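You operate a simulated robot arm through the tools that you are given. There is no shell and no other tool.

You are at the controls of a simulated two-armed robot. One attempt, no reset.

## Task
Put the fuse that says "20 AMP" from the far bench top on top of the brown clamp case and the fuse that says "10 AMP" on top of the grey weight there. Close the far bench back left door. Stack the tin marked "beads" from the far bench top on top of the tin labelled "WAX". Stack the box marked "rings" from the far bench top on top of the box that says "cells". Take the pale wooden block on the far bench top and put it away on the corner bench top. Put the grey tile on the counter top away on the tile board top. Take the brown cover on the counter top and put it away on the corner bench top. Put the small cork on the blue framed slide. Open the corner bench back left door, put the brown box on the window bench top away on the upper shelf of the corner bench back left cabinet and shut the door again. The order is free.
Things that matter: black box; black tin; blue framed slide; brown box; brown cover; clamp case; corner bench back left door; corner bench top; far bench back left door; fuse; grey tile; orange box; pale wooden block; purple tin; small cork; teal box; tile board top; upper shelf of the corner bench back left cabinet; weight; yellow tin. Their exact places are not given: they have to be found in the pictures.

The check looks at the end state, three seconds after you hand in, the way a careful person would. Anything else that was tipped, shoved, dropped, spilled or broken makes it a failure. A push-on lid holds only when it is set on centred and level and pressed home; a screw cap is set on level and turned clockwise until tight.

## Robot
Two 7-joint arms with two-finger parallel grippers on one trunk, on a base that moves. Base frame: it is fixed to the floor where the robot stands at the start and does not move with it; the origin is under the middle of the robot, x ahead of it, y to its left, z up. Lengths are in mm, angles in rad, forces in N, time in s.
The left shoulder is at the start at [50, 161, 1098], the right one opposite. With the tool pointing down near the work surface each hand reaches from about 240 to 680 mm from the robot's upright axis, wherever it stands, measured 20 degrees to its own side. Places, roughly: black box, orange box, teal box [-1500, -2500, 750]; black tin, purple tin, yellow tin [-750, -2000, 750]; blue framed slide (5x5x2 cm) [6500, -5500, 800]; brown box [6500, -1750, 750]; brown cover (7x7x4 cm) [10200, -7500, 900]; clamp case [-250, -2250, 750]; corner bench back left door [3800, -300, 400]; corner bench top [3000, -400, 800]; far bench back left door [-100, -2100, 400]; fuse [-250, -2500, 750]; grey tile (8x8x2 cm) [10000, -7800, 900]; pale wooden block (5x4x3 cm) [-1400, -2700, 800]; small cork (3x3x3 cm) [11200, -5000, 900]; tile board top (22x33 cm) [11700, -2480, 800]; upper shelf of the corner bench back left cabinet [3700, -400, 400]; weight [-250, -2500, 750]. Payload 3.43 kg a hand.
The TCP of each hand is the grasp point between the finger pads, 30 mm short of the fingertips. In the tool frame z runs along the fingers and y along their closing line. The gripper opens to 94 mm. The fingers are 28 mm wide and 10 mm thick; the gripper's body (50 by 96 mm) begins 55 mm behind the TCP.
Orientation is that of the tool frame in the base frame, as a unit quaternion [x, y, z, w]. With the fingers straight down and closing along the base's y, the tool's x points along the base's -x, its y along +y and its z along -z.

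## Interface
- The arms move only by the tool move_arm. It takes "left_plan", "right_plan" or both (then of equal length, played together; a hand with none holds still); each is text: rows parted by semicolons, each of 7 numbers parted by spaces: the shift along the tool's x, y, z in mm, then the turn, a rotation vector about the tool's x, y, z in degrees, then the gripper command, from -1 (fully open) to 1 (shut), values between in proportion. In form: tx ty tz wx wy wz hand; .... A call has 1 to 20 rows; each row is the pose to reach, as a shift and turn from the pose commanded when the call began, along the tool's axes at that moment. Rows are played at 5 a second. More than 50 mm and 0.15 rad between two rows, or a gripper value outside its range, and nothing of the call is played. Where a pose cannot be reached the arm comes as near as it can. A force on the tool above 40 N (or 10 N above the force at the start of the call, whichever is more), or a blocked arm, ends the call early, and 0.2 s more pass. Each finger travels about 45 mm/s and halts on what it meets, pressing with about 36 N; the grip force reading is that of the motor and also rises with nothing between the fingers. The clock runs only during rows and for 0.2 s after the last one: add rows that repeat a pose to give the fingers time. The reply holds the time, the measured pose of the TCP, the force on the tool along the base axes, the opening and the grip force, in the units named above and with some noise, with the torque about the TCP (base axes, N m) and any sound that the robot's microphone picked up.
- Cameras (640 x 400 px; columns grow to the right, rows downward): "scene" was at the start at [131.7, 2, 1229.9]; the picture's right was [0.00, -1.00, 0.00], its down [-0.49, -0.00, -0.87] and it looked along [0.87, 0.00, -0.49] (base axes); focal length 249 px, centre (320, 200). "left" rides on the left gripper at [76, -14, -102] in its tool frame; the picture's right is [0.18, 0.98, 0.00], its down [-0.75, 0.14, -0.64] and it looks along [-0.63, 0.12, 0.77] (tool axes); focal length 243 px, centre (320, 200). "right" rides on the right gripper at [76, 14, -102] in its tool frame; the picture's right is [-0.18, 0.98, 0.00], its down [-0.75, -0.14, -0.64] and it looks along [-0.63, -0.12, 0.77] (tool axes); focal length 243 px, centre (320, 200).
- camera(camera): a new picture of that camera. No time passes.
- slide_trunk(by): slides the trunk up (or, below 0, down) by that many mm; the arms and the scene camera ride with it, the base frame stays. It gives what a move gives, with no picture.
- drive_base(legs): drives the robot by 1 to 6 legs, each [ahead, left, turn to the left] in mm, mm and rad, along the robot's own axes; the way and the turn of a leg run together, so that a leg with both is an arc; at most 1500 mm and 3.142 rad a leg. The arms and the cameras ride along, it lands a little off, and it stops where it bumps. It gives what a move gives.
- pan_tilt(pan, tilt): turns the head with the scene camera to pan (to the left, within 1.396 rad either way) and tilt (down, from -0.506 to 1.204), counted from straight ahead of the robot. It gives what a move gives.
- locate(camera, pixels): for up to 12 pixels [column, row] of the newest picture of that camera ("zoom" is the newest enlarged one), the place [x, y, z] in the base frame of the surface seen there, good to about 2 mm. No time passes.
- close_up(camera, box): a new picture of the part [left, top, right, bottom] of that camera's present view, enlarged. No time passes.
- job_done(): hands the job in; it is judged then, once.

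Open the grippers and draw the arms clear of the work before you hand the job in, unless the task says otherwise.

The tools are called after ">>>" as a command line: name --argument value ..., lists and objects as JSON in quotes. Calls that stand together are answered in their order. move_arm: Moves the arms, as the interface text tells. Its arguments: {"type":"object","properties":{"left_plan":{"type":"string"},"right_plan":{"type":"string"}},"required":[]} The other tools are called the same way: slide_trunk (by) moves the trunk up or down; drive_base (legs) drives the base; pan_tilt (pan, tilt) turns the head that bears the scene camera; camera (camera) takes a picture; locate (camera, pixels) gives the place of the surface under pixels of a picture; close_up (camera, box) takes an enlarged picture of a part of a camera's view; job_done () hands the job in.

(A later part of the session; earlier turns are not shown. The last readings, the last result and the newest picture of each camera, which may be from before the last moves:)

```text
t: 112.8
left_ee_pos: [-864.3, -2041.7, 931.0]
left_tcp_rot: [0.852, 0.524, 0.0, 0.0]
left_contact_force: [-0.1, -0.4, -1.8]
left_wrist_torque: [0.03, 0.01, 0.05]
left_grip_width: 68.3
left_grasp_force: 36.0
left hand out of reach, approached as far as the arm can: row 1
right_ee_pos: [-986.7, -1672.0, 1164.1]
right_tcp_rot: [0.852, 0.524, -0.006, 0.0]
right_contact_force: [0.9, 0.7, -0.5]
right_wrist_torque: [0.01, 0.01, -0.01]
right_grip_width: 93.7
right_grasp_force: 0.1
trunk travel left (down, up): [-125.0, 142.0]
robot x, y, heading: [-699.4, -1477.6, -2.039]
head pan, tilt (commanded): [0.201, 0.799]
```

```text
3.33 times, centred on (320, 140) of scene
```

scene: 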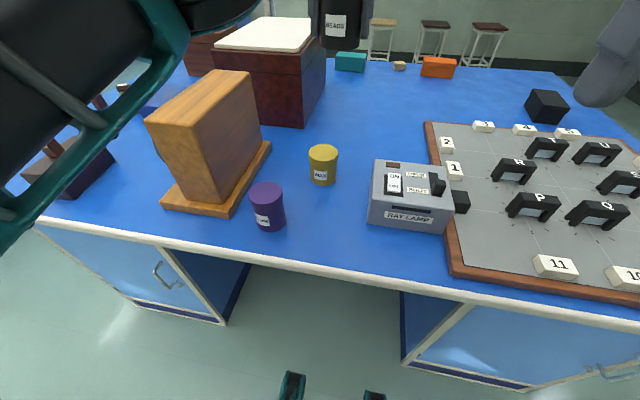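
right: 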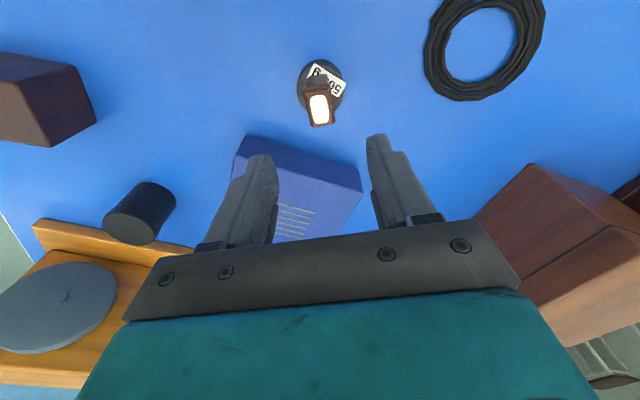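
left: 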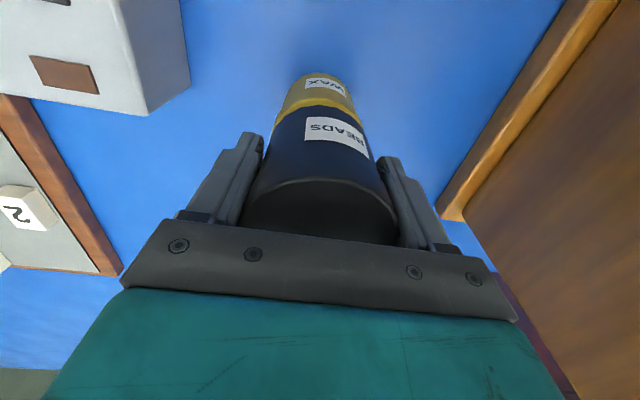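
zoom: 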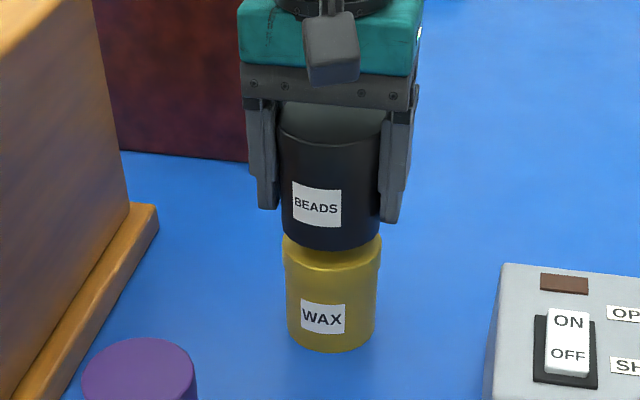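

Well aligned. I adjust 2 mm and lower in fine steps to contact.

>>> move_arm --left_plan "-2 -2 6 0 0 0 1; -2 -2 11 0 0 0 1; -2 -2 14 0 0 0 1; -2 -2 15.2 0 0 0 1; -2 -2 16.2 0 0 0 1; -2 -2 16.2 0 0 0 1"

```text
t: 114.2
left_ee_pos: [-867.7, -2042.8, 914.9]
left_tcp_rot: [0.851, 0.525, 0.0, 0.001]
left_contact_force: [0.1, -0.5, 2.5]
left_wrist_torque: [-0.08, -0.04, 0.04]
left_grip_width: 68.5
left_grasp_force: 35.4
right_ee_pos: [-986.5, -1671.7, 1164.5]
right_tcp_rot: [0.852, 0.523, -0.006, 0.0]
right_contact_force: [-0.5, -0.2, 0.7]
right_wrist_torque: [-0.02, -0.02, -0.04]
right_grip_width: 93.9
right_grasp_force: 0.0
trunk travel left (down, up): [-125.0, 142.0]
robot x, y, heading: [-695.5, -1479.1, -2.031]
head pan, tilt (commanded): [0.201, 0.799]
```

Contact is felt (the force rose from −1.8 to +2.5 N). I release and rise.

>>> move_arm --left_plan "0 0 0.3 0 0 0 0; 0 0 0.3 0 0 0 -0.6; 0 0 0.3 0 0 0 -1; 0 0 0.3 0 0 0 -1; 0 0 -30 0 0 0 -1; 0 0 -70 0 0 0 -1; 0 0 -115 0 0 0 -1; 0 0 -160 0 0 0 -1"

>>> close_up --camera "scene" --box '[240, 80, 400, 200]'

>>> camera --camera "left"

```text
t: 116.0
left_ee_pos: [-869.6, -2043.0, 1076.9]
left_tcp_rot: [0.851, 0.524, 0.0, 0.0]
left_contact_force: [-0.6, 0.0, 0.0]
left_wrist_torque: [0.01, 0.02, 0.0]
left_grip_width: 94.0
left_grasp_force: 0.0
right_ee_pos: [-985.9, -1671.5, 1164.6]
right_tcp_rot: [0.852, 0.524, -0.006, 0.001]
right_contact_force: [0.0, 0.9, -0.7]
right_wrist_torque: [0.0, -0.01, 0.0]
right_grip_width: 93.9
right_grasp_force: 0.0
trunk travel left (down, up): [-125.0, 142.0]
robot x, y, heading: [-695.3, -1480.1, -2.038]
head pan, tilt (commanded): [0.201, 0.799]
```

```text
3.33 times, centred on (320, 140) of scene
```

zoom: 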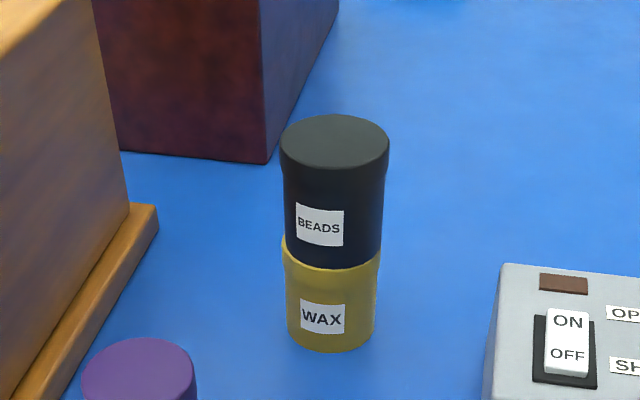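

```text
taken
```

left: 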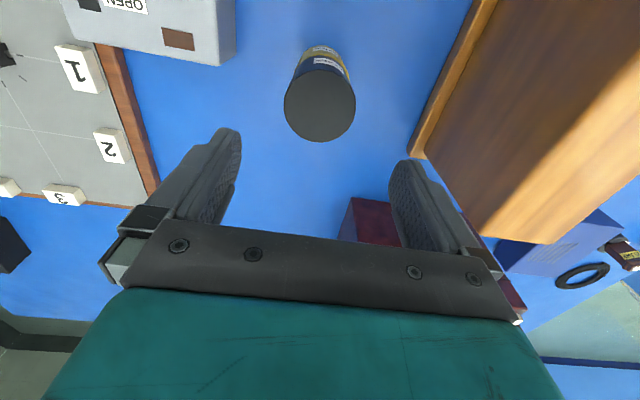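

The tins are stacked. Now I look at the boxes at the back: teal (350,60), pale block (399,65), orange (438,67), black (547,106).

>>> close_up --camera "scene" --box '[320, 10, 600, 140]'

>>> locate --camera "scene" --pixels '[[350, 53], [337, 53], [366, 53], [399, 63], [438, 58], [423, 58], [455, 60], [547, 98], [380, 25], [432, 25], [488, 27], [530, 70]]'

```text
2.29 times, centred on (460, 75) of scene
```

zoom: 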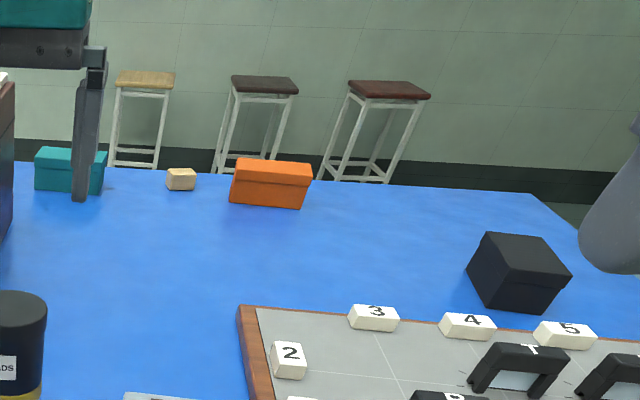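

```text
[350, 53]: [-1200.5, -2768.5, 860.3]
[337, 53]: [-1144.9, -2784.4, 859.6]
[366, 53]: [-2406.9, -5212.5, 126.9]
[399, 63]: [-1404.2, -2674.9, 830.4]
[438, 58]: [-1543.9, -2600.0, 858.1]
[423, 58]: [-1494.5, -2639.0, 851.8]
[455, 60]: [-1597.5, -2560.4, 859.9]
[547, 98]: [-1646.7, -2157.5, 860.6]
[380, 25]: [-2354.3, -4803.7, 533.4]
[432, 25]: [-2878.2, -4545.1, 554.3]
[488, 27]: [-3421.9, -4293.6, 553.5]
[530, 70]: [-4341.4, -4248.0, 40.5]
```

No labels are on the near faces, so I must see the boxes from behind; the stools are far back by the wall. I back out and look to the right for a route around the right end.

>>> drive_base --legs '[[-400, 0, 0]]'

>>> pan_tilt --pan -1.0 --tilt 0.45

>>> camera --camera "scene"

```text
t: 118.5
left_ee_pos: [-690.7, -1690.2, 1075.3]
left_tcp_rot: [0.851, 0.525, -0.001, 0.0]
left_contact_force: [0.3, 0.6, 0.4]
left_wrist_torque: [-0.01, -0.03, 0.03]
left_grip_width: 94.0
left_grasp_force: 0.1
right_ee_pos: [-808.9, -1319.8, 1163.3]
right_tcp_rot: [0.852, 0.523, -0.007, 0.0]
right_contact_force: [0.9, 0.3, 0.6]
right_wrist_torque: [0.0, 0.03, -0.01]
right_grip_width: 93.8
right_grasp_force: 0.1
trunk travel left (down, up): [-125.0, 142.0]
robot x, y, heading: [-521.1, -1126.1, -2.035]
head pan, tilt (commanded): [0.201, 0.799]
```

```text
t: 119.9
left_ee_pos: [-689.8, -1691.1, 1075.4]
left_tcp_rot: [0.851, 0.525, 0.0, -0.001]
left_contact_force: [0.5, 0.2, -0.1]
left_wrist_torque: [-0.02, -0.04, -0.01]
left_grip_width: 93.9
left_grasp_force: 0.0
right_ee_pos: [-809.2, -1319.6, 1164.3]
right_tcp_rot: [0.852, 0.523, -0.005, 0.0]
right_contact_force: [-0.2, -0.5, -0.1]
right_wrist_torque: [0.01, -0.03, 0.01]
right_grip_width: 93.9
right_grasp_force: 0.0
trunk travel left (down, up): [-125.0, 142.0]
robot x, y, heading: [-519.7, -1125.6, -2.039]
head pan, tilt (commanded): [-1.0, 0.45]
```

```text
taken
```

scene: 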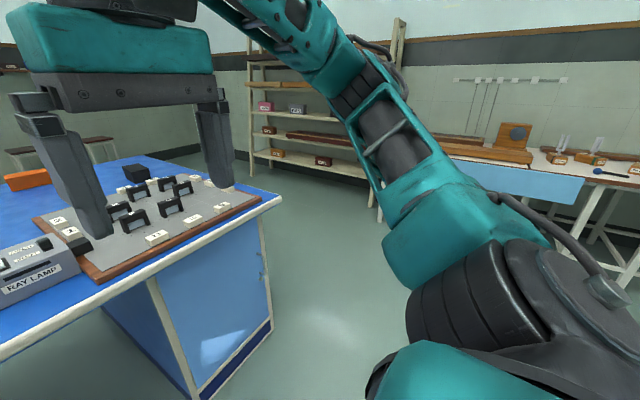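

>>> locate --camera "scene" --pixels '[[281, 198], [272, 320], [262, 175], [320, 172], [378, 205], [155, 158], [300, 230], [620, 280], [250, 180]]'

```text
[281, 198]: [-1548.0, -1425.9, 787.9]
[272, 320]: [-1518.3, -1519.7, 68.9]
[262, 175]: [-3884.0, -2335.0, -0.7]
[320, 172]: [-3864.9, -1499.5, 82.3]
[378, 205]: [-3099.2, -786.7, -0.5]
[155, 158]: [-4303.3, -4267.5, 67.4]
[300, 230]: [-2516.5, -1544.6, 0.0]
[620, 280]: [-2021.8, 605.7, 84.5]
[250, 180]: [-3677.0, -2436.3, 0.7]
```

The right side is open (shelf is 1.7 m beyond). I drive around the right end to behind the bench and turn to look at its back.

>>> drive_base --legs '[[0, -1400, 0], [1215, 0, 0], [1215, 0, 0], [0, 0, 2.356]]'

>>> pan_tilt --pan 0.0 --tilt 0.4

>>> camera --camera "scene"

```text
t: 149.4
left_ee_pos: [-2361.5, -2385.4, 1074.7]
left_tcp_rot: [-0.16, 0.987, 0.001, -0.001]
left_contact_force: [-0.5, -0.1, 0.7]
left_wrist_torque: [-0.01, -0.02, 0.01]
left_grip_width: 94.1
left_grasp_force: 0.0
right_ee_pos: [-2538.7, -2731.4, 1164.8]
right_tcp_rot: [-0.158, 0.987, -0.002, 0.004]
right_contact_force: [-0.4, 0.0, -0.1]
right_wrist_torque: [-0.01, 0.0, 0.02]
right_grip_width: 93.9
right_grasp_force: 0.0
trunk travel left (down, up): [-125.0, 142.0]
robot x, y, heading: [-2878.2, -2663.3, 0.32]
head pan, tilt (commanded): [-1.0, 0.45]
```

```text
t: 150.7
left_ee_pos: [-2359.4, -2384.1, 1075.5]
left_tcp_rot: [-0.161, 0.987, 0.001, 0.0]
left_contact_force: [0.5, -0.9, 0.2]
left_wrist_torque: [-0.02, -0.02, 0.01]
left_grip_width: 94.1
left_grasp_force: 0.0
right_ee_pos: [-2538.1, -2732.0, 1165.1]
right_tcp_rot: [-0.158, 0.987, -0.002, 0.004]
right_contact_force: [-0.1, 0.4, 0.0]
right_wrist_torque: [0.03, -0.02, 0.02]
right_grip_width: 93.8
right_grasp_force: 0.1
trunk travel left (down, up): [-125.0, 142.0]
robot x, y, heading: [-2879.2, -2662.0, 0.317]
head pan, tilt (commanded): [0.0, 0.4]
```

```text
taken
```

scene: 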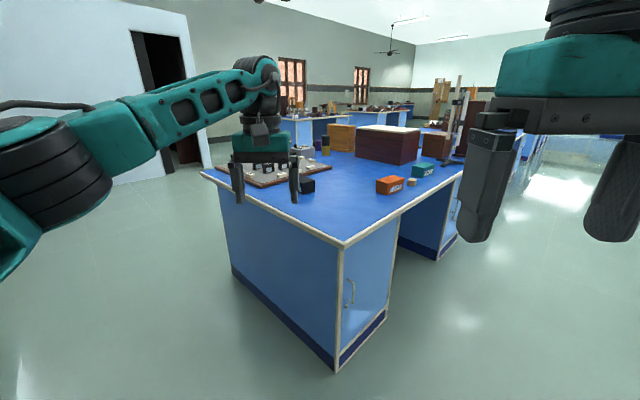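

>>> close_up --camera "scene" --box '[280, 140, 480, 260]'

>>> locate --camera "scene" --pixels '[[343, 243], [203, 172], [466, 170], [390, 181], [412, 181], [424, 167], [309, 183], [390, 202]]'

```text
3.20 times, centred on (380, 200) of scene
```

zoom: 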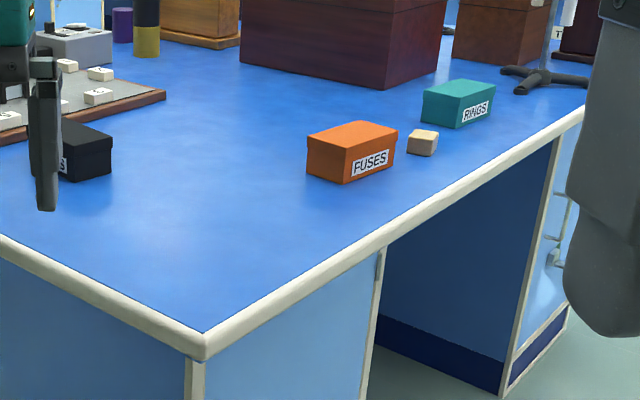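

```text
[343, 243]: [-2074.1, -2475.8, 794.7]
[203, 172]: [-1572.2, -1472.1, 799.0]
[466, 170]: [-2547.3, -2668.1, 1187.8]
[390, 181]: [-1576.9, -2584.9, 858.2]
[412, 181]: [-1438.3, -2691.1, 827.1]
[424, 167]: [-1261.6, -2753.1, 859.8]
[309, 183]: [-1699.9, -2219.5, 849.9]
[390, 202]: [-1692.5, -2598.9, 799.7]
```

Teal says RINGS, orange says FUSES, so the black box should be CELLS (label on its end face). I turn to face the bench back and check the view before sliding along it.

>>> drive_base --legs '[[0, 0, 0.79], [0, -700, 0]]'

>>> pan_tilt --pan -0.2 --tilt 0.5

>>> camera --camera "scene"

```text
t: 159.4
left_ee_pos: [-2089.0, -2401.4, 1073.9]
left_tcp_rot: [-0.532, 0.846, 0.0, -0.001]
left_contact_force: [0.3, -0.3, 0.3]
left_wrist_torque: [0.02, 0.01, -0.01]
left_grip_width: 93.8
left_grasp_force: 0.0
right_ee_pos: [-1966.7, -2770.8, 1164.9]
right_tcp_rot: [-0.53, 0.848, 0.0, 0.005]
right_contact_force: [0.6, -0.2, 0.2]
right_wrist_torque: [-0.02, 0.0, 0.01]
right_grip_width: 94.0
right_grasp_force: 0.1
trunk travel left (down, up): [-125.0, 142.0]
robot x, y, heading: [-2250.5, -2968.8, 1.117]
head pan, tilt (commanded): [0.0, 0.4]
```

```text
t: 160.1
left_ee_pos: [-2089.4, -2401.5, 1075.7]
left_tcp_rot: [-0.531, 0.848, 0.0, 0.001]
left_contact_force: [0.0, 0.0, 0.5]
left_wrist_torque: [0.01, 0.01, -0.02]
left_grip_width: 94.1
left_grasp_force: 0.0
right_ee_pos: [-1964.9, -2770.2, 1164.8]
right_tcp_rot: [-0.53, 0.848, 0.0, 0.005]
right_contact_force: [0.6, -0.3, 0.2]
right_wrist_torque: [0.02, 0.01, 0.01]
right_grip_width: 93.9
right_grasp_force: 0.0
trunk travel left (down, up): [-125.0, 142.0]
robot x, y, heading: [-2253.7, -2970.0, 1.12]
head pan, tilt (commanded): [-0.201, 0.499]
```

```text
taken
```

scene: 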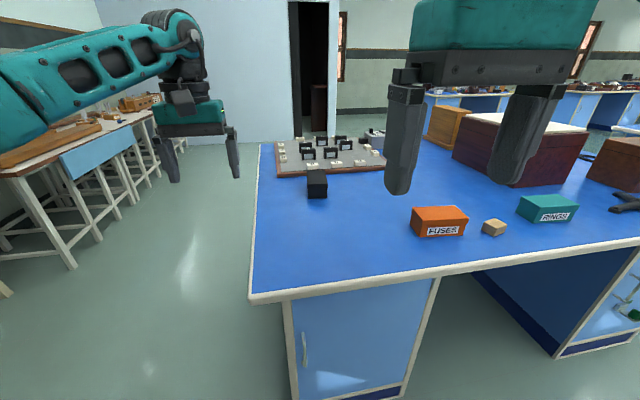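

I locate the boxes, the block and the retort stand's foot at the right edge of the view.

>>> locate --camera "scene" --pixels '[[620, 203], [548, 203], [527, 198], [578, 204], [515, 210], [493, 224], [440, 213], [414, 210], [465, 215], [318, 183], [330, 178]]'

>>> close_up --camera "scene" --box '[280, 120, 440, 220]'

```text
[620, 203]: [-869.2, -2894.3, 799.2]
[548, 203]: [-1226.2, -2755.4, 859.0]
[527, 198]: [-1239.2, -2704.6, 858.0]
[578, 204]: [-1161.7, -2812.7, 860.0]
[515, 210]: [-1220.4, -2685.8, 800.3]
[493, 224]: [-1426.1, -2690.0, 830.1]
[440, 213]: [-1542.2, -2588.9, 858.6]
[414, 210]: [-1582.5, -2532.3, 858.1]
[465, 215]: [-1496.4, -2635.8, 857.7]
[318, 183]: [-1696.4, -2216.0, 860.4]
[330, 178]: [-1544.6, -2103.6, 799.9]
```

```text
4.00 times, centred on (360, 170) of scene
```

zoom: 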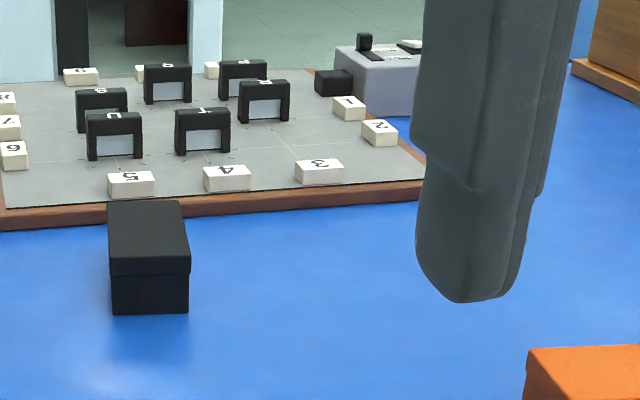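

I continue along the back of the bench to face the RINGS box and the pale block.

>>> drive_base --legs '[[0, -741, -0.01], [165, 0, 0]]'

>>> pan_tilt --pan 0.0 --tilt 0.8

>>> camera --camera "scene"

```text
t: 168.0
left_ee_pos: [-1349.2, -2585.1, 1074.2]
left_tcp_rot: [-0.525, 0.851, 0.0, -0.001]
left_contact_force: [0.3, 0.2, -0.9]
left_wrist_torque: [0.0, -0.04, 0.0]
left_grip_width: 93.9
left_grasp_force: 0.1
right_ee_pos: [-1229.9, -2954.5, 1163.7]
right_tcp_rot: [-0.524, 0.852, 0.001, 0.005]
right_contact_force: [-0.1, 0.8, 0.5]
right_wrist_torque: [-0.01, -0.01, -0.01]
right_grip_width: 94.0
right_grasp_force: 0.0
trunk travel left (down, up): [-125.0, 142.0]
robot x, y, heading: [-1517.8, -3147.9, 1.107]
head pan, tilt (commanded): [-0.201, 0.499]
```

```text
t: 168.8
left_ee_pos: [-1349.7, -2585.3, 1075.3]
left_tcp_rot: [-0.525, 0.851, 0.0, 0.0]
left_contact_force: [-0.2, -0.3, 0.1]
left_wrist_torque: [-0.04, 0.03, -0.01]
left_grip_width: 93.9
left_grasp_force: 0.0
right_ee_pos: [-1229.2, -2955.8, 1164.9]
right_tcp_rot: [-0.524, 0.852, 0.0, 0.005]
right_contact_force: [-0.2, -0.2, 0.8]
right_wrist_torque: [0.01, -0.02, -0.04]
right_grip_width: 94.1
right_grasp_force: 0.1
trunk travel left (down, up): [-125.0, 142.0]
robot x, y, heading: [-1516.3, -3152.1, 1.104]
head pan, tilt (commanded): [0.0, 0.799]
```

```text
taken
```

scene: 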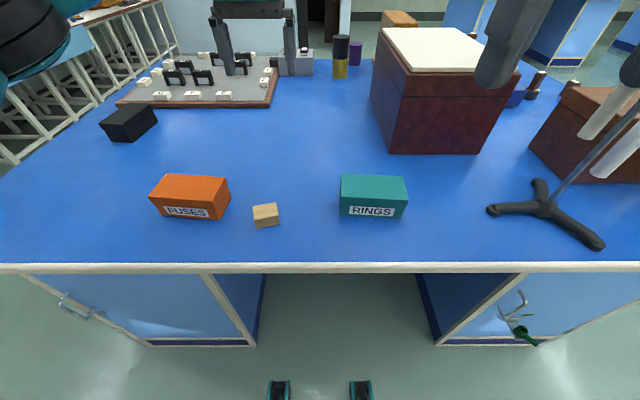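

Both items are in reach. I locate the RINGS box top corners and the block.

>>> close_up --camera "scene" --box '[230, 150, 430, 250]'

>>> locate --camera "scene" --pixels '[[343, 177], [403, 178], [405, 196], [342, 194], [373, 186], [254, 205], [276, 204], [254, 212], [277, 210], [265, 208], [373, 240]]'

```text
3.20 times, centred on (330, 200) of scene
```

zoom: 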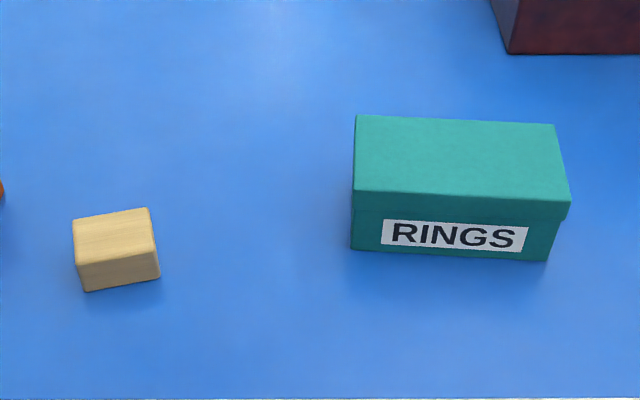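

```text
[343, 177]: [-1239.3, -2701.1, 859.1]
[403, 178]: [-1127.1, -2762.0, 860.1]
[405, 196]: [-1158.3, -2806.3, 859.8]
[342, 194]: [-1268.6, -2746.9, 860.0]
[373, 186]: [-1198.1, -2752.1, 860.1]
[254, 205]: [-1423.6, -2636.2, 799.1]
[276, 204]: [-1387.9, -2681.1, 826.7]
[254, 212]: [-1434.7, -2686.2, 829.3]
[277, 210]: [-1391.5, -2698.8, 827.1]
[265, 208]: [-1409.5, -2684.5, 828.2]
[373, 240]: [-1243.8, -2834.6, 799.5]
```

I get precise corners from the enlarged view.

>>> locate --camera "zoom" --pixels '[[77, 223], [145, 212], [152, 244], [83, 258], [114, 235], [360, 120], [552, 128], [565, 196], [357, 186], [460, 157], [380, 215], [530, 223]]'

```text
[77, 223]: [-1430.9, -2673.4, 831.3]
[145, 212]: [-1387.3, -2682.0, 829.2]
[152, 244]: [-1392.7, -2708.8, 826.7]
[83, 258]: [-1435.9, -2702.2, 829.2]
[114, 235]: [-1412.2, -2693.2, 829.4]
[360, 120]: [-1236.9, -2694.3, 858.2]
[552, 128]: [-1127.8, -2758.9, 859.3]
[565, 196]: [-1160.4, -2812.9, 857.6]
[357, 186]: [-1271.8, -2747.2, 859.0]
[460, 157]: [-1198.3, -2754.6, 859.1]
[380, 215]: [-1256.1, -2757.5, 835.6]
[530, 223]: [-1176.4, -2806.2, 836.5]
```

Block centre is (-1411.7,-2691.5), top 829, turned 16° from my hand. I bring the left hand over it with that turn.

>>> move_arm --left_plan "40 3 0 0 0 -5 -1; 80 5 0 0 0 -10 -1; 122.7 7.8 0 0 0 -16 -1; 122.7 7.8 45 0 0 -16 -1; 122.7 7.8 90 0 0 -16 -1; 122.7 7.8 135 0 0 -16 -1; 122.7 7.8 160 0 0 -16 -1; 122.7 7.8 160 0 0 -16 -1"

>>> camera --camera "left"

```text
t: 170.6
left_ee_pos: [-1411.2, -2688.4, 915.4]
left_tcp_rot: [-0.639, 0.769, 0.0, 0.0]
left_contact_force: [0.4, -0.5, -0.9]
left_wrist_torque: [0.0, -0.02, 0.04]
left_grip_width: 93.9
left_grasp_force: 0.2
right_ee_pos: [-1229.9, -2955.1, 1164.4]
right_tcp_rot: [-0.524, 0.852, 0.0, 0.005]
right_contact_force: [0.8, -0.9, 0.5]
right_wrist_torque: [0.04, 0.03, 0.04]
right_grip_width: 93.8
right_grasp_force: 0.1
trunk travel left (down, up): [-125.0, 142.0]
robot x, y, heading: [-1522.5, -3151.4, 1.107]
head pan, tilt (commanded): [0.0, 0.799]
```

```text
taken
```

left: 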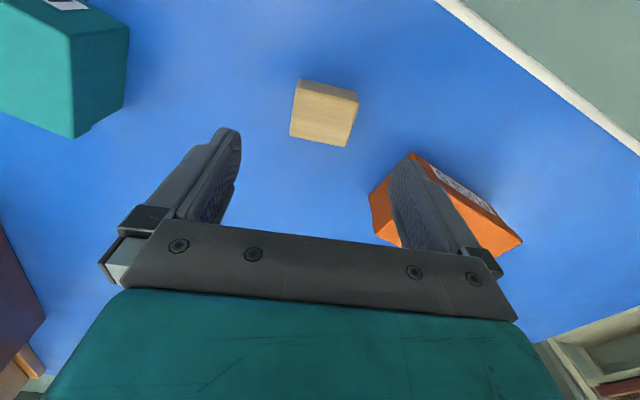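

The block lies centred; the orange box is close to the left finger, so I check its nearest corner.

>>> locate --camera "left" --pixels '[[372, 192], [385, 237], [385, 185], [410, 156], [322, 116], [295, 112], [350, 122], [318, 142], [326, 93]]'

>>> locate --camera "scene" --pixels '[[227, 181], [222, 200], [216, 218], [228, 200]]'

```text
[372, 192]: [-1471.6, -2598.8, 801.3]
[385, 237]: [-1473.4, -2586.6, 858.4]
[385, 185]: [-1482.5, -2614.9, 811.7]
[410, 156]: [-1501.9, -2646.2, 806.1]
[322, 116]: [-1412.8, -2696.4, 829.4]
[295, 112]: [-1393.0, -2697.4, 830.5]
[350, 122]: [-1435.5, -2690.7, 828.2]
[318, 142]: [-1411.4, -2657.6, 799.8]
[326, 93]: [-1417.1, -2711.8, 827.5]
```

```text
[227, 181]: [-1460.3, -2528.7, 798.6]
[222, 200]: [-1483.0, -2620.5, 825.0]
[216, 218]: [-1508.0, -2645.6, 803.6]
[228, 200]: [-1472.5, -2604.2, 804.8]
```

Orange box is about 45 mm clear of the finger path. I shift 5 mm, descend to z≈833 and grip the block.

>>> move_arm --left_plan "4 0.4 30 0 0 0 -0.75; 4.8 0.4 65 0 0 0 -0.75; 4.8 0.4 82 0 0 0 -0.75; 4.8 0.4 82 0 0 0 -0.2; 4.8 0.4 82 0 0 0 0.3; 4.8 0.4 82 0 0 0 1; 4.8 0.4 82 0 0 0 1; 4.8 0.4 82 0 0 0 1"

>>> camera --camera "left"

```text
t: 172.4
left_ee_pos: [-1411.6, -2695.3, 835.8]
left_tcp_rot: [-0.639, 0.769, 0.001, 0.003]
left_contact_force: [-0.3, 2.8, 9.9]
left_wrist_torque: [-0.01, 0.04, 0.03]
left_grip_width: 48.9
left_grasp_force: 36.4
right_ee_pos: [-1229.9, -2955.5, 1164.4]
right_tcp_rot: [-0.524, 0.852, 0.001, 0.005]
right_contact_force: [0.9, 0.3, 0.4]
right_wrist_torque: [0.0, 0.01, 0.01]
right_grip_width: 93.9
right_grasp_force: 0.0
trunk travel left (down, up): [-125.0, 142.0]
robot x, y, heading: [-1519.8, -3147.8, 1.102]
head pan, tilt (commanded): [0.0, 0.799]
```

```text
taken
```

left: 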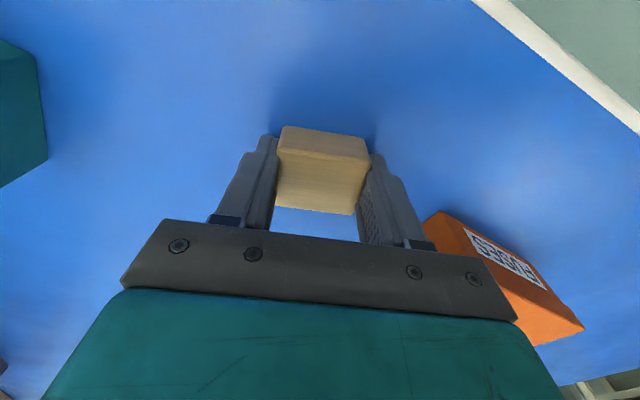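

The block is gripped (48.9 mm); the fingertips just touched the table. I lift the left hand and move it to the left, clear of the right arm.

>>> move_arm --left_plan "0 0 -25 0 0 0 1; 0 0 -65 0 0 0 1; 0 0 -105 0 0 0 1; 0 0 -150 0 0 0 1; 0 0 -195 0 0 0 1; 15 40 -210 0 0 0 1; 30 80 -220 0 0 0 1; 45 120 -220 0 0 0 1"

>>> camera --camera "scene"

```text
t: 174.2
left_ee_pos: [-1539.3, -2717.8, 1052.4]
left_tcp_rot: [-0.638, 0.77, -0.001, 0.001]
left_contact_force: [-0.6, -0.5, 0.2]
left_wrist_torque: [0.01, 0.01, -0.01]
left_grip_width: 48.8
left_grasp_force: 35.9
right_ee_pos: [-1231.4, -2954.7, 1164.6]
right_tcp_rot: [-0.524, 0.852, 0.0, 0.005]
right_contact_force: [-0.1, -0.6, 0.2]
right_wrist_torque: [-0.02, 0.0, 0.01]
right_grip_width: 94.0
right_grasp_force: 0.1
trunk travel left (down, up): [-125.0, 142.0]
robot x, y, heading: [-1523.1, -3152.3, 1.105]
head pan, tilt (commanded): [0.0, 0.799]
```

```text
taken
```

scene: 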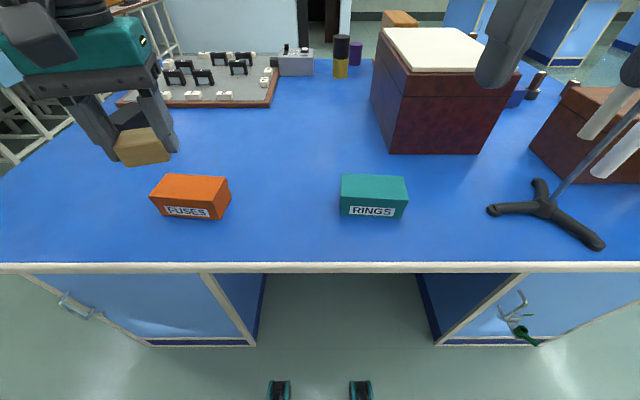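

I locate the big box's near face, to be sure the right hand's fingers (opening fore-aft) clear it.

>>> locate --camera "scene" --pixels '[[392, 150], [475, 150], [372, 105], [378, 60], [500, 80], [555, 185]]'

```text
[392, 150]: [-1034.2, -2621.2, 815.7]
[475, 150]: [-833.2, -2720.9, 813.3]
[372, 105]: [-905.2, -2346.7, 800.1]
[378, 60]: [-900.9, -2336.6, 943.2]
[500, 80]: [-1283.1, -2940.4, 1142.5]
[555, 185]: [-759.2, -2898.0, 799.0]
```

Clear by more than 100 mm. I move the right hand above the RINGS box while turning it about 86° so the fingers close across the short side.

>>> move_arm --right_plan "-18 6 0 0 0 -8 -1; -36 12 0 0 0 -16 -1; -54 18 15 0 0 -24 -1; -72 24 30 0 0 -32 -1; -90 30 45 0 0 -40 -1; -108 36 60 0 0 -48 -1; -126 42 80 0 0 -56 -1; -144 46 100 0 0 -64 -1; -162 52 120 0 0 -72 -1; -180 57 140 0 0 -80 -1; -194 61 165 0 0 -86 -1; -194 61 205 0 0 -86 -1; -194 61 205 0 0 -86 -1"

>>> camera --camera "right"

>>> camera --camera "scene"

```text
t: 177.0
left_ee_pos: [-1539.8, -2717.2, 1053.1]
left_tcp_rot: [-0.638, 0.77, 0.002, 0.001]
left_contact_force: [0.0, -0.1, -0.8]
left_wrist_torque: [0.01, -0.02, 0.0]
left_grip_width: 48.7
left_grasp_force: 36.4
right_ee_pos: [-1302.3, -2853.6, 918.1]
right_tcp_rot: [0.95, -0.31, -0.003, -0.024]
right_contact_force: [0.2, -0.5, 0.4]
right_wrist_torque: [0.03, -0.02, -0.02]
right_grip_width: 93.8
right_grasp_force: 0.1
right hand out of reach, approached as far as the arm can: row 8, 9, 10, 11, 12, 13
trunk travel left (down, up): [-125.0, 142.0]
robot x, y, heading: [-1520.0, -3148.0, 1.109]
head pan, tilt (commanded): [0.0, 0.799]
```

```text
taken
```

right: 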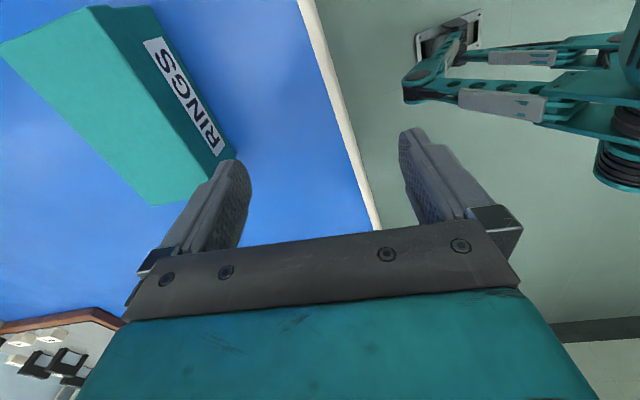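

```text
taken
```

scene: 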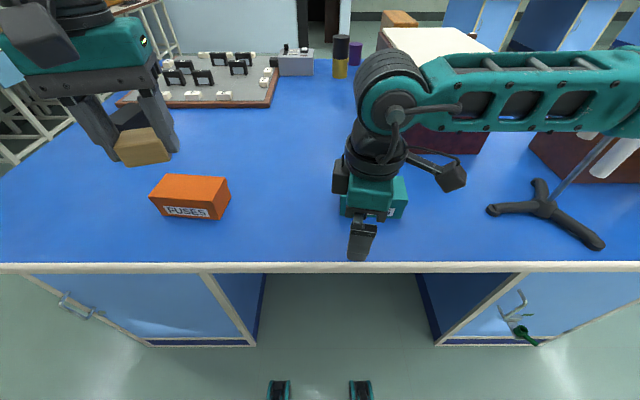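

That yaw is out of reach. I raise the hand and turn it the other way round (first back to neutral).

>>> move_arm --right_plan "0 0 -40 0 0 0 -1; 0 0 -80 0 0 8 -1; 0 0 -120 0 0 16 -1; 0 0 -130 0 0 24 -1; 0 0 -130 0 0 32 -1; 0 0 -130 0 0 40 -1; 0 0 -130 0 0 48 -1; 0 0 -130 0 0 56 -1; 0 0 -130 0 0 64 -1; 0 0 -130 0 0 72 -1; 0 0 -130 0 0 80 -1"

```text
t: 179.4
left_ee_pos: [-1538.9, -2716.8, 1052.3]
left_tcp_rot: [-0.639, 0.77, 0.0, -0.001]
left_contact_force: [0.5, -0.6, -0.7]
left_wrist_torque: [-0.03, -0.01, 0.03]
left_grip_width: 48.9
left_grasp_force: 36.0
right_ee_pos: [-1304.2, -2861.3, 1050.4]
right_tcp_rot: [-0.527, 0.85, 0.016, 0.015]
right_contact_force: [-1.0, 0.7, 0.1]
right_wrist_torque: [0.01, 0.01, 0.02]
right_grip_width: 93.9
right_grasp_force: 0.1
trunk travel left (down, up): [-125.0, 142.0]
robot x, y, heading: [-1518.7, -3151.1, 1.106]
head pan, tilt (commanded): [0.0, 0.799]
```

First I remove the small tilt the hand picked up, moving toward the target.

>>> move_arm --right_plan "-40 -14 10 0.3 1.2 0 -1; -80 -28 20 0.65 2.4 0 -1; -120 -40 20 0.65 2.4 0 -1; -120 -40 20 0.65 2.4 0 -1"

```text
t: 180.4
left_ee_pos: [-1537.9, -2717.0, 1052.8]
left_tcp_rot: [-0.638, 0.77, 0.001, 0.0]
left_contact_force: [0.7, -1.1, -0.6]
left_wrist_torque: [0.04, -0.02, -0.01]
left_grip_width: 48.6
left_grasp_force: 36.1
right_ee_pos: [-1215.4, -2770.4, 1035.1]
right_tcp_rot: [-0.528, 0.849, 0.0, 0.0]
right_contact_force: [-0.7, 0.4, -0.4]
right_wrist_torque: [0.01, 0.02, -0.01]
right_grip_width: 94.1
right_grasp_force: 0.1
trunk travel left (down, up): [-125.0, 142.0]
robot x, y, heading: [-1516.4, -3147.0, 1.109]
head pan, tilt (commanded): [0.0, 0.799]
```

Now I rotate the vertical hand the other way (+94°) above the box.

>>> move_arm --right_plan "-2 -1 0 0 0 8 -1; -4 -1 0 0 0 16 -1; -6 -2 0 0 0 24 -1; -8 -3 0 0 0 32 -1; -10 -4 0 0 0 40 -1; -12 -5 0 0 0 48 -1; -14 -5 0 0 0 56 -1; -16 -6 0 0 0 64 -1; -18 -7 0 0 0 72 -1; -20 -7 0 0 0 80 -1; -22 -8 0 0 0 88 -1; -22 -8 0 0 0 94.5 -1; -22 -8 0 0 0 94.5 -1"

>>> camera --camera "right"

>>> camera --camera "scene"

```text
t: 183.2
left_ee_pos: [-1540.3, -2716.6, 1051.5]
left_tcp_rot: [-0.639, 0.769, 0.0, 0.0]
left_contact_force: [0.4, 0.3, -0.1]
left_wrist_torque: [0.0, -0.01, -0.03]
left_grip_width: 48.8
left_grasp_force: 36.2
right_ee_pos: [-1198.8, -2753.4, 1036.5]
right_tcp_rot: [0.265, 0.964, 0.001, 0.0]
right_contact_force: [0.1, 0.5, -0.1]
right_wrist_torque: [0.04, -0.01, -0.02]
right_grip_width: 94.1
right_grasp_force: 0.1
trunk travel left (down, up): [-125.0, 142.0]
robot x, y, heading: [-1519.4, -3148.6, 1.104]
head pan, tilt (commanded): [0.0, 0.799]
```

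```text
taken
```

right: 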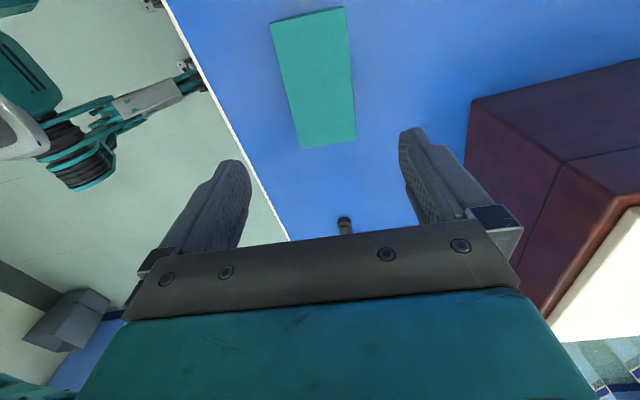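

```text
taken
```

scene: 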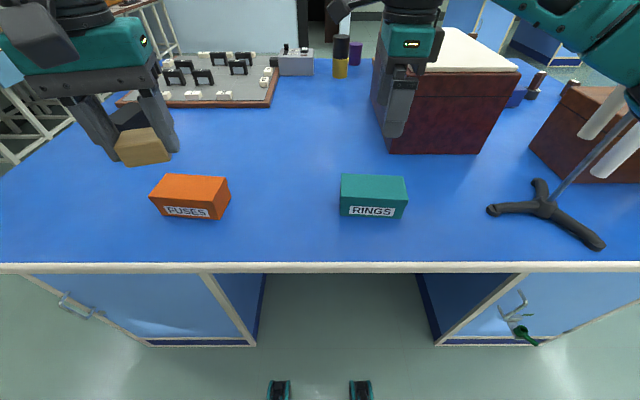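

The hand is now aligned with the box. I check the distance between the right forearm and the retort stand pole.

>>> locate --camera "scene" --pixels '[[560, 20], [600, 60], [630, 95], [590, 160], [620, 130], [600, 120], [545, 210]]'

>>> locate --camera "right" --pixels '[[315, 75], [275, 25], [340, 12], [305, 143], [352, 135], [312, 146]]'

```text
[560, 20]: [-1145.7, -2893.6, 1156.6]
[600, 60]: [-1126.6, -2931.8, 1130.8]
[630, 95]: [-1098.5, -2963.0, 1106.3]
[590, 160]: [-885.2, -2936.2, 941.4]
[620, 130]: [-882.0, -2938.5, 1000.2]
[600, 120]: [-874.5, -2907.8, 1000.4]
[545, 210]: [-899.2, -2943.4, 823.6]
```

```text
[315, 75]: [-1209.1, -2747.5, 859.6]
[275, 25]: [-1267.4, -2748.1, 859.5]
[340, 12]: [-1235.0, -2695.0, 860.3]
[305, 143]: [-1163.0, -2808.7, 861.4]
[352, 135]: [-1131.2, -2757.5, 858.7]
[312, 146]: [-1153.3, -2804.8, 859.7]
```

Pole is over 200 mm from the arm. Box centre is (-1199,-2752); I descend to z≈840 and grip.

>>> move_arm --right_plan "0 0 45 0 0 0 -1; 0 0 90 0 0 0 -1; 0 0 135 0 0 0 -1; 0 0 175 0 0 0 -1; 0 0 196 0 0 0 -1; 0 0 196 0 0 0 -0.5; 0 0 196 0 0 0 0; 0 0 196 0 0 0 0.5; 0 0 196 0 0 0 1; 0 0 196 0 0 0 1; 0 0 196 0 0 0 1"

>>> camera --camera "right"

>>> camera --camera "scene"

```text
t: 185.6
left_ee_pos: [-1540.8, -2717.8, 1052.8]
left_tcp_rot: [-0.639, 0.77, 0.0, -0.001]
left_contact_force: [-0.1, 0.1, -0.9]
left_wrist_torque: [0.03, -0.02, -0.01]
left_grip_width: 49.1
left_grasp_force: 36.7
right_ee_pos: [-1199.8, -2753.5, 839.0]
right_tcp_rot: [0.265, 0.964, 0.001, 0.001]
right_contact_force: [-0.1, 0.1, 0.2]
right_wrist_torque: [-0.05, 0.02, 0.02]
right_grip_width: 73.9
right_grasp_force: 36.1
trunk travel left (down, up): [-125.0, 142.0]
robot x, y, heading: [-1521.3, -3153.4, 1.103]
head pan, tilt (commanded): [0.0, 0.799]
```

```text
taken
```

right: 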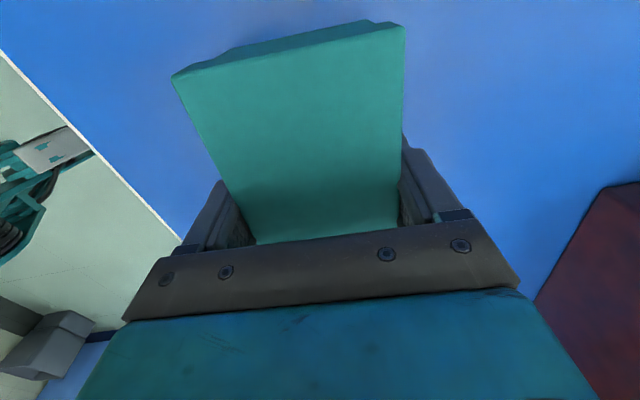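

```text
taken
```

scene: 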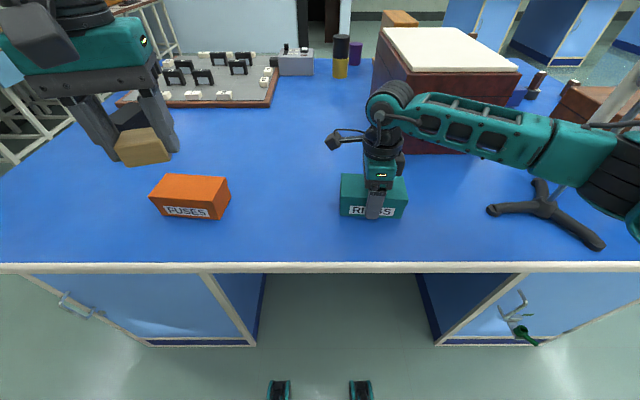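

The RINGS box is gripped (74 mm). I lift it straight up.

>>> move_arm --right_plan "0 0 -15 0 0 0 1; 0 0 -55 0 0 0 1; 0 0 -100 0 0 0 1; 0 0 -145 0 0 0 1; 0 0 -190 0 0 0 1; 0 0 -190 0 0 0 1"

>>> camera --camera "scene"

>>> camera --camera "right"

```text
t: 187.0
left_ee_pos: [-1539.4, -2717.1, 1052.3]
left_tcp_rot: [-0.639, 0.769, 0.0, 0.0]
left_contact_force: [-0.8, -0.3, -0.8]
left_wrist_torque: [0.03, -0.01, -0.04]
left_grip_width: 48.7
left_grasp_force: 36.3
right_ee_pos: [-1197.9, -2754.5, 1029.1]
right_tcp_rot: [0.264, 0.964, 0.001, 0.0]
right_contact_force: [-0.5, 0.2, -2.1]
right_wrist_torque: [-0.02, 0.05, -0.01]
right_grip_width: 74.1
right_grasp_force: 36.3
trunk travel left (down, up): [-125.0, 142.0]
robot x, y, heading: [-1519.1, -3147.1, 1.105]
head pan, tilt (commanded): [0.0, 0.799]
```

```text
taken
```

scene: 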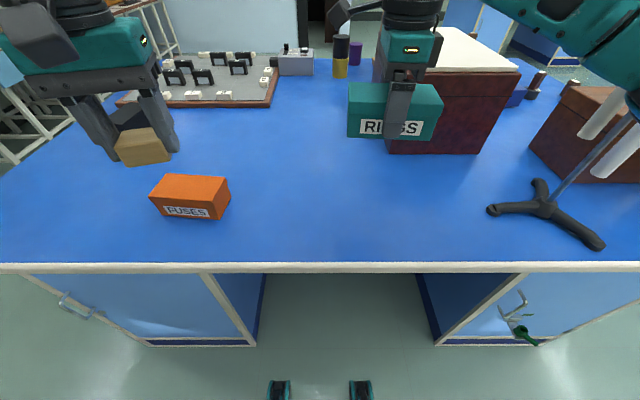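

```text
taken
```

right: 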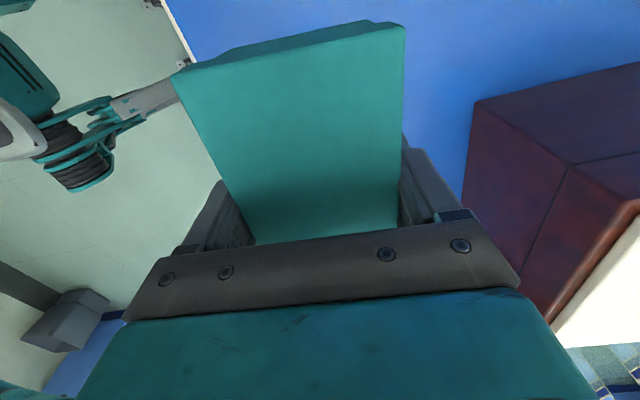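

The box came up cleanly. I drive back, around the right end, turn to face along the bench, and slide toward the black box.

>>> drive_base --legs '[[-200, 0, 0], [0, 1400, 0], [0, 0, -1.566], [0, 1150, 0]]'

>>> pan_tilt --pan 0.0 --tilt 0.7

>>> camera --camera "scene"

```text
t: 214.4
left_ee_pos: [-1897.6, -1653.1, 1051.8]
left_tcp_rot: [0.097, 0.995, 0.0, 0.001]
left_contact_force: [0.7, 0.5, -1.2]
left_wrist_torque: [0.02, 0.0, 0.01]
left_grip_width: 48.9
left_grasp_force: 36.4
right_ee_pos: [-1939.6, -1993.5, 1028.9]
right_tcp_rot: [0.871, 0.491, 0.0, 0.001]
right_contact_force: [-0.1, 0.1, -1.5]
right_wrist_torque: [-0.01, -0.03, 0.0]
right_grip_width: 73.8
right_grasp_force: 35.5
trunk travel left (down, up): [-125.0, 142.0]
robot x, y, heading: [-2333.3, -1667.5, -0.474]
head pan, tilt (commanded): [0.0, 0.799]
```

```text
t: 215.1
left_ee_pos: [-1899.4, -1654.6, 1053.1]
left_tcp_rot: [0.097, 0.995, 0.001, 0.001]
left_contact_force: [-0.7, -0.7, -0.7]
left_wrist_torque: [-0.02, 0.02, -0.02]
left_grip_width: 48.4
left_grasp_force: 35.7
right_ee_pos: [-1939.0, -1994.2, 1029.2]
right_tcp_rot: [0.871, 0.491, 0.001, 0.001]
right_contact_force: [-0.1, 0.0, -1.3]
right_wrist_torque: [0.02, -0.02, -0.03]
right_grip_width: 73.8
right_grasp_force: 36.3
trunk travel left (down, up): [-125.0, 142.0]
robot x, y, heading: [-2332.1, -1665.7, -0.472]
head pan, tilt (commanded): [0.0, 0.7]
```

```text
taken
```

scene: 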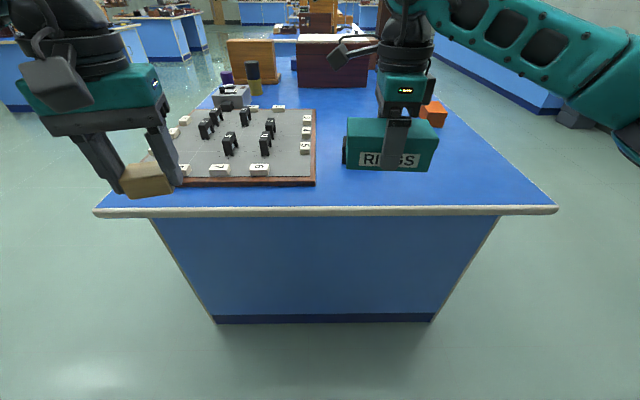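

The black box is just behind the held RINGS box. I drive forward to the bench end.

>>> drive_base --legs '[[255, 0, 0.01]]'

>>> camera --camera "scene"

>>> camera --camera "right"

```text
t: 217.0
left_ee_pos: [-1669.5, -1764.0, 1052.4]
left_tcp_rot: [0.092, 0.996, -0.001, 0.0]
left_contact_force: [-0.3, -0.3, 0.6]
left_wrist_torque: [0.0, -0.01, -0.01]
left_grip_width: 48.8
left_grasp_force: 35.9
right_ee_pos: [-1706.6, -2106.0, 1028.5]
right_tcp_rot: [0.868, 0.496, 0.001, 0.001]
right_contact_force: [-0.5, -0.4, -2.4]
right_wrist_torque: [0.0, 0.0, 0.01]
right_grip_width: 73.9
right_grasp_force: 36.1
trunk travel left (down, up): [-125.0, 142.0]
robot x, y, heading: [-2105.0, -1787.8, -0.466]
head pan, tilt (commanded): [0.0, 0.7]
```

```text
taken
```

scene: 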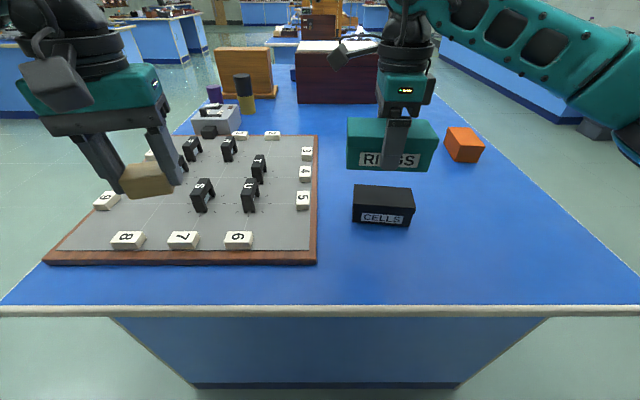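

```text
taken
```

right: 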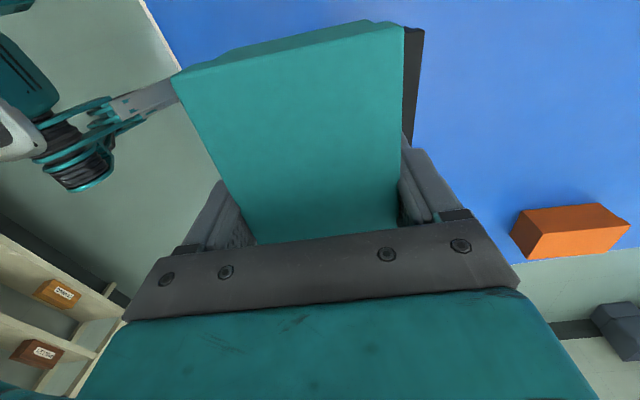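

The black box reads CELLS. I locate the corners of its top.

>>> close_up --camera "scene" --box '[310, 120, 460, 240]'

>>> locate --camera "scene" --pixels '[[356, 187], [411, 190], [411, 207], [354, 205], [384, 196], [385, 218], [360, 240]]'

```text
3.33 times, centred on (385, 180) of scene
```

zoom: 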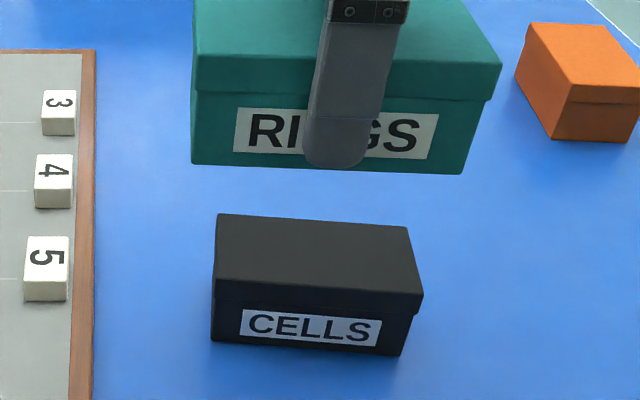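

```text
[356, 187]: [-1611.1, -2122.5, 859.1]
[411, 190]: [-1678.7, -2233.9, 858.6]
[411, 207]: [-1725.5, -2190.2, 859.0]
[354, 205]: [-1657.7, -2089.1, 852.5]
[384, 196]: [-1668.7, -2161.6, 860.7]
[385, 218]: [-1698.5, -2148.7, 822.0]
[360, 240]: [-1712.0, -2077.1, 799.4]
```

>>> locate --camera "zoom" --pixels '[[221, 218], [404, 231], [418, 288], [218, 273], [318, 253], [225, 265], [405, 240], [410, 285]]'

```text
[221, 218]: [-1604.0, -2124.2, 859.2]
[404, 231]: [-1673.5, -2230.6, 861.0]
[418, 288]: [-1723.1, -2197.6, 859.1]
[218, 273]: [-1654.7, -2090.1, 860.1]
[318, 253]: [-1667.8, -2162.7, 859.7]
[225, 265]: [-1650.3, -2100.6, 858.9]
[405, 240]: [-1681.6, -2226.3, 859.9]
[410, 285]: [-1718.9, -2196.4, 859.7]
```

CELLS top centre is (-1663.8,-2160.6,860), its axis turned 2.7° from the held box. I align the RINGS box over it and stop ~15 mm above.

>>> move_arm --right_plan "-12 32 0 0 0 1.4 1; -25.3 64.6 0 0 0 2.7 1; -25.3 64.6 40 0 0 2.7 1; -25.3 64.6 80 0 0 2.7 1; -25.3 64.6 113 0 0 2.7 1; -25.3 64.6 113 0 0 2.7 1"

>>> close_up --camera "scene" --box '[310, 120, 460, 240]'

>>> camera --camera "right"

```text
t: 218.4
left_ee_pos: [-1670.3, -1763.9, 1052.3]
left_tcp_rot: [0.091, 0.996, 0.0, -0.001]
left_contact_force: [0.7, 0.3, 0.0]
left_wrist_torque: [0.01, -0.01, -0.04]
left_grip_width: 48.4
left_grasp_force: 36.2
right_ee_pos: [-1663.4, -2160.9, 916.3]
right_tcp_rot: [0.88, 0.475, 0.001, 0.001]
right_contact_force: [-0.4, -0.1, -2.1]
right_wrist_torque: [-0.01, 0.0, -0.02]
right_grip_width: 74.0
right_grasp_force: 35.7
trunk travel left (down, up): [-125.0, 142.0]
robot x, y, heading: [-2104.9, -1788.0, -0.46]
head pan, tilt (commanded): [0.0, 0.7]
```

```text
3.33 times, centred on (385, 180) of scene
```

zoom: 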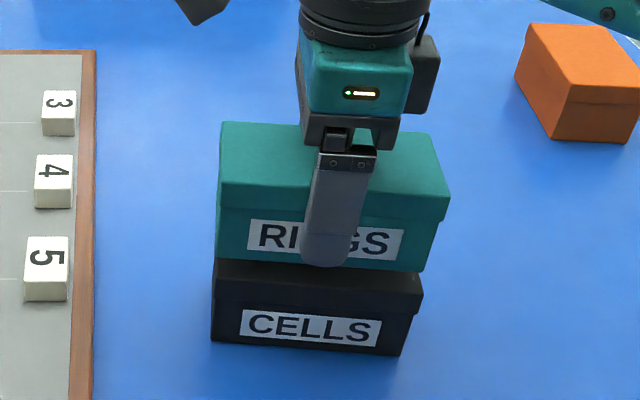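

```text
taken
```

right: 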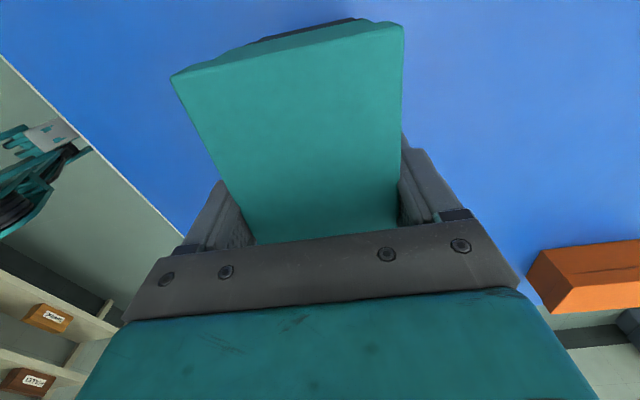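

Aligned. I lower in fine steps to contact.

>>> move_arm --right_plan "0 0 7 0 0 0 1; 0 0 12 0 0 0 1; 0 0 15 0 0 0 1; 0 0 16.5 0 0 0 1; 0 0 17.5 0 0 0 1; 0 0 17.5 0 0 0 1"

```text
t: 219.8
left_ee_pos: [-1670.3, -1764.2, 1051.5]
left_tcp_rot: [0.092, 0.996, 0.0, -0.001]
left_contact_force: [1.1, 0.3, -0.3]
left_wrist_torque: [0.03, 0.03, -0.03]
left_grip_width: 48.7
left_grasp_force: 36.0
right_ee_pos: [-1663.6, -2161.9, 898.2]
right_tcp_rot: [0.88, 0.475, 0.002, 0.001]
right_contact_force: [0.6, -1.0, 2.8]
right_wrist_torque: [-0.08, 0.16, 0.0]
right_grip_width: 74.0
right_grasp_force: 36.0
trunk travel left (down, up): [-125.0, 142.0]
robot x, y, heading: [-2101.3, -1785.3, -0.464]
head pan, tilt (commanded): [0.0, 0.7]
```

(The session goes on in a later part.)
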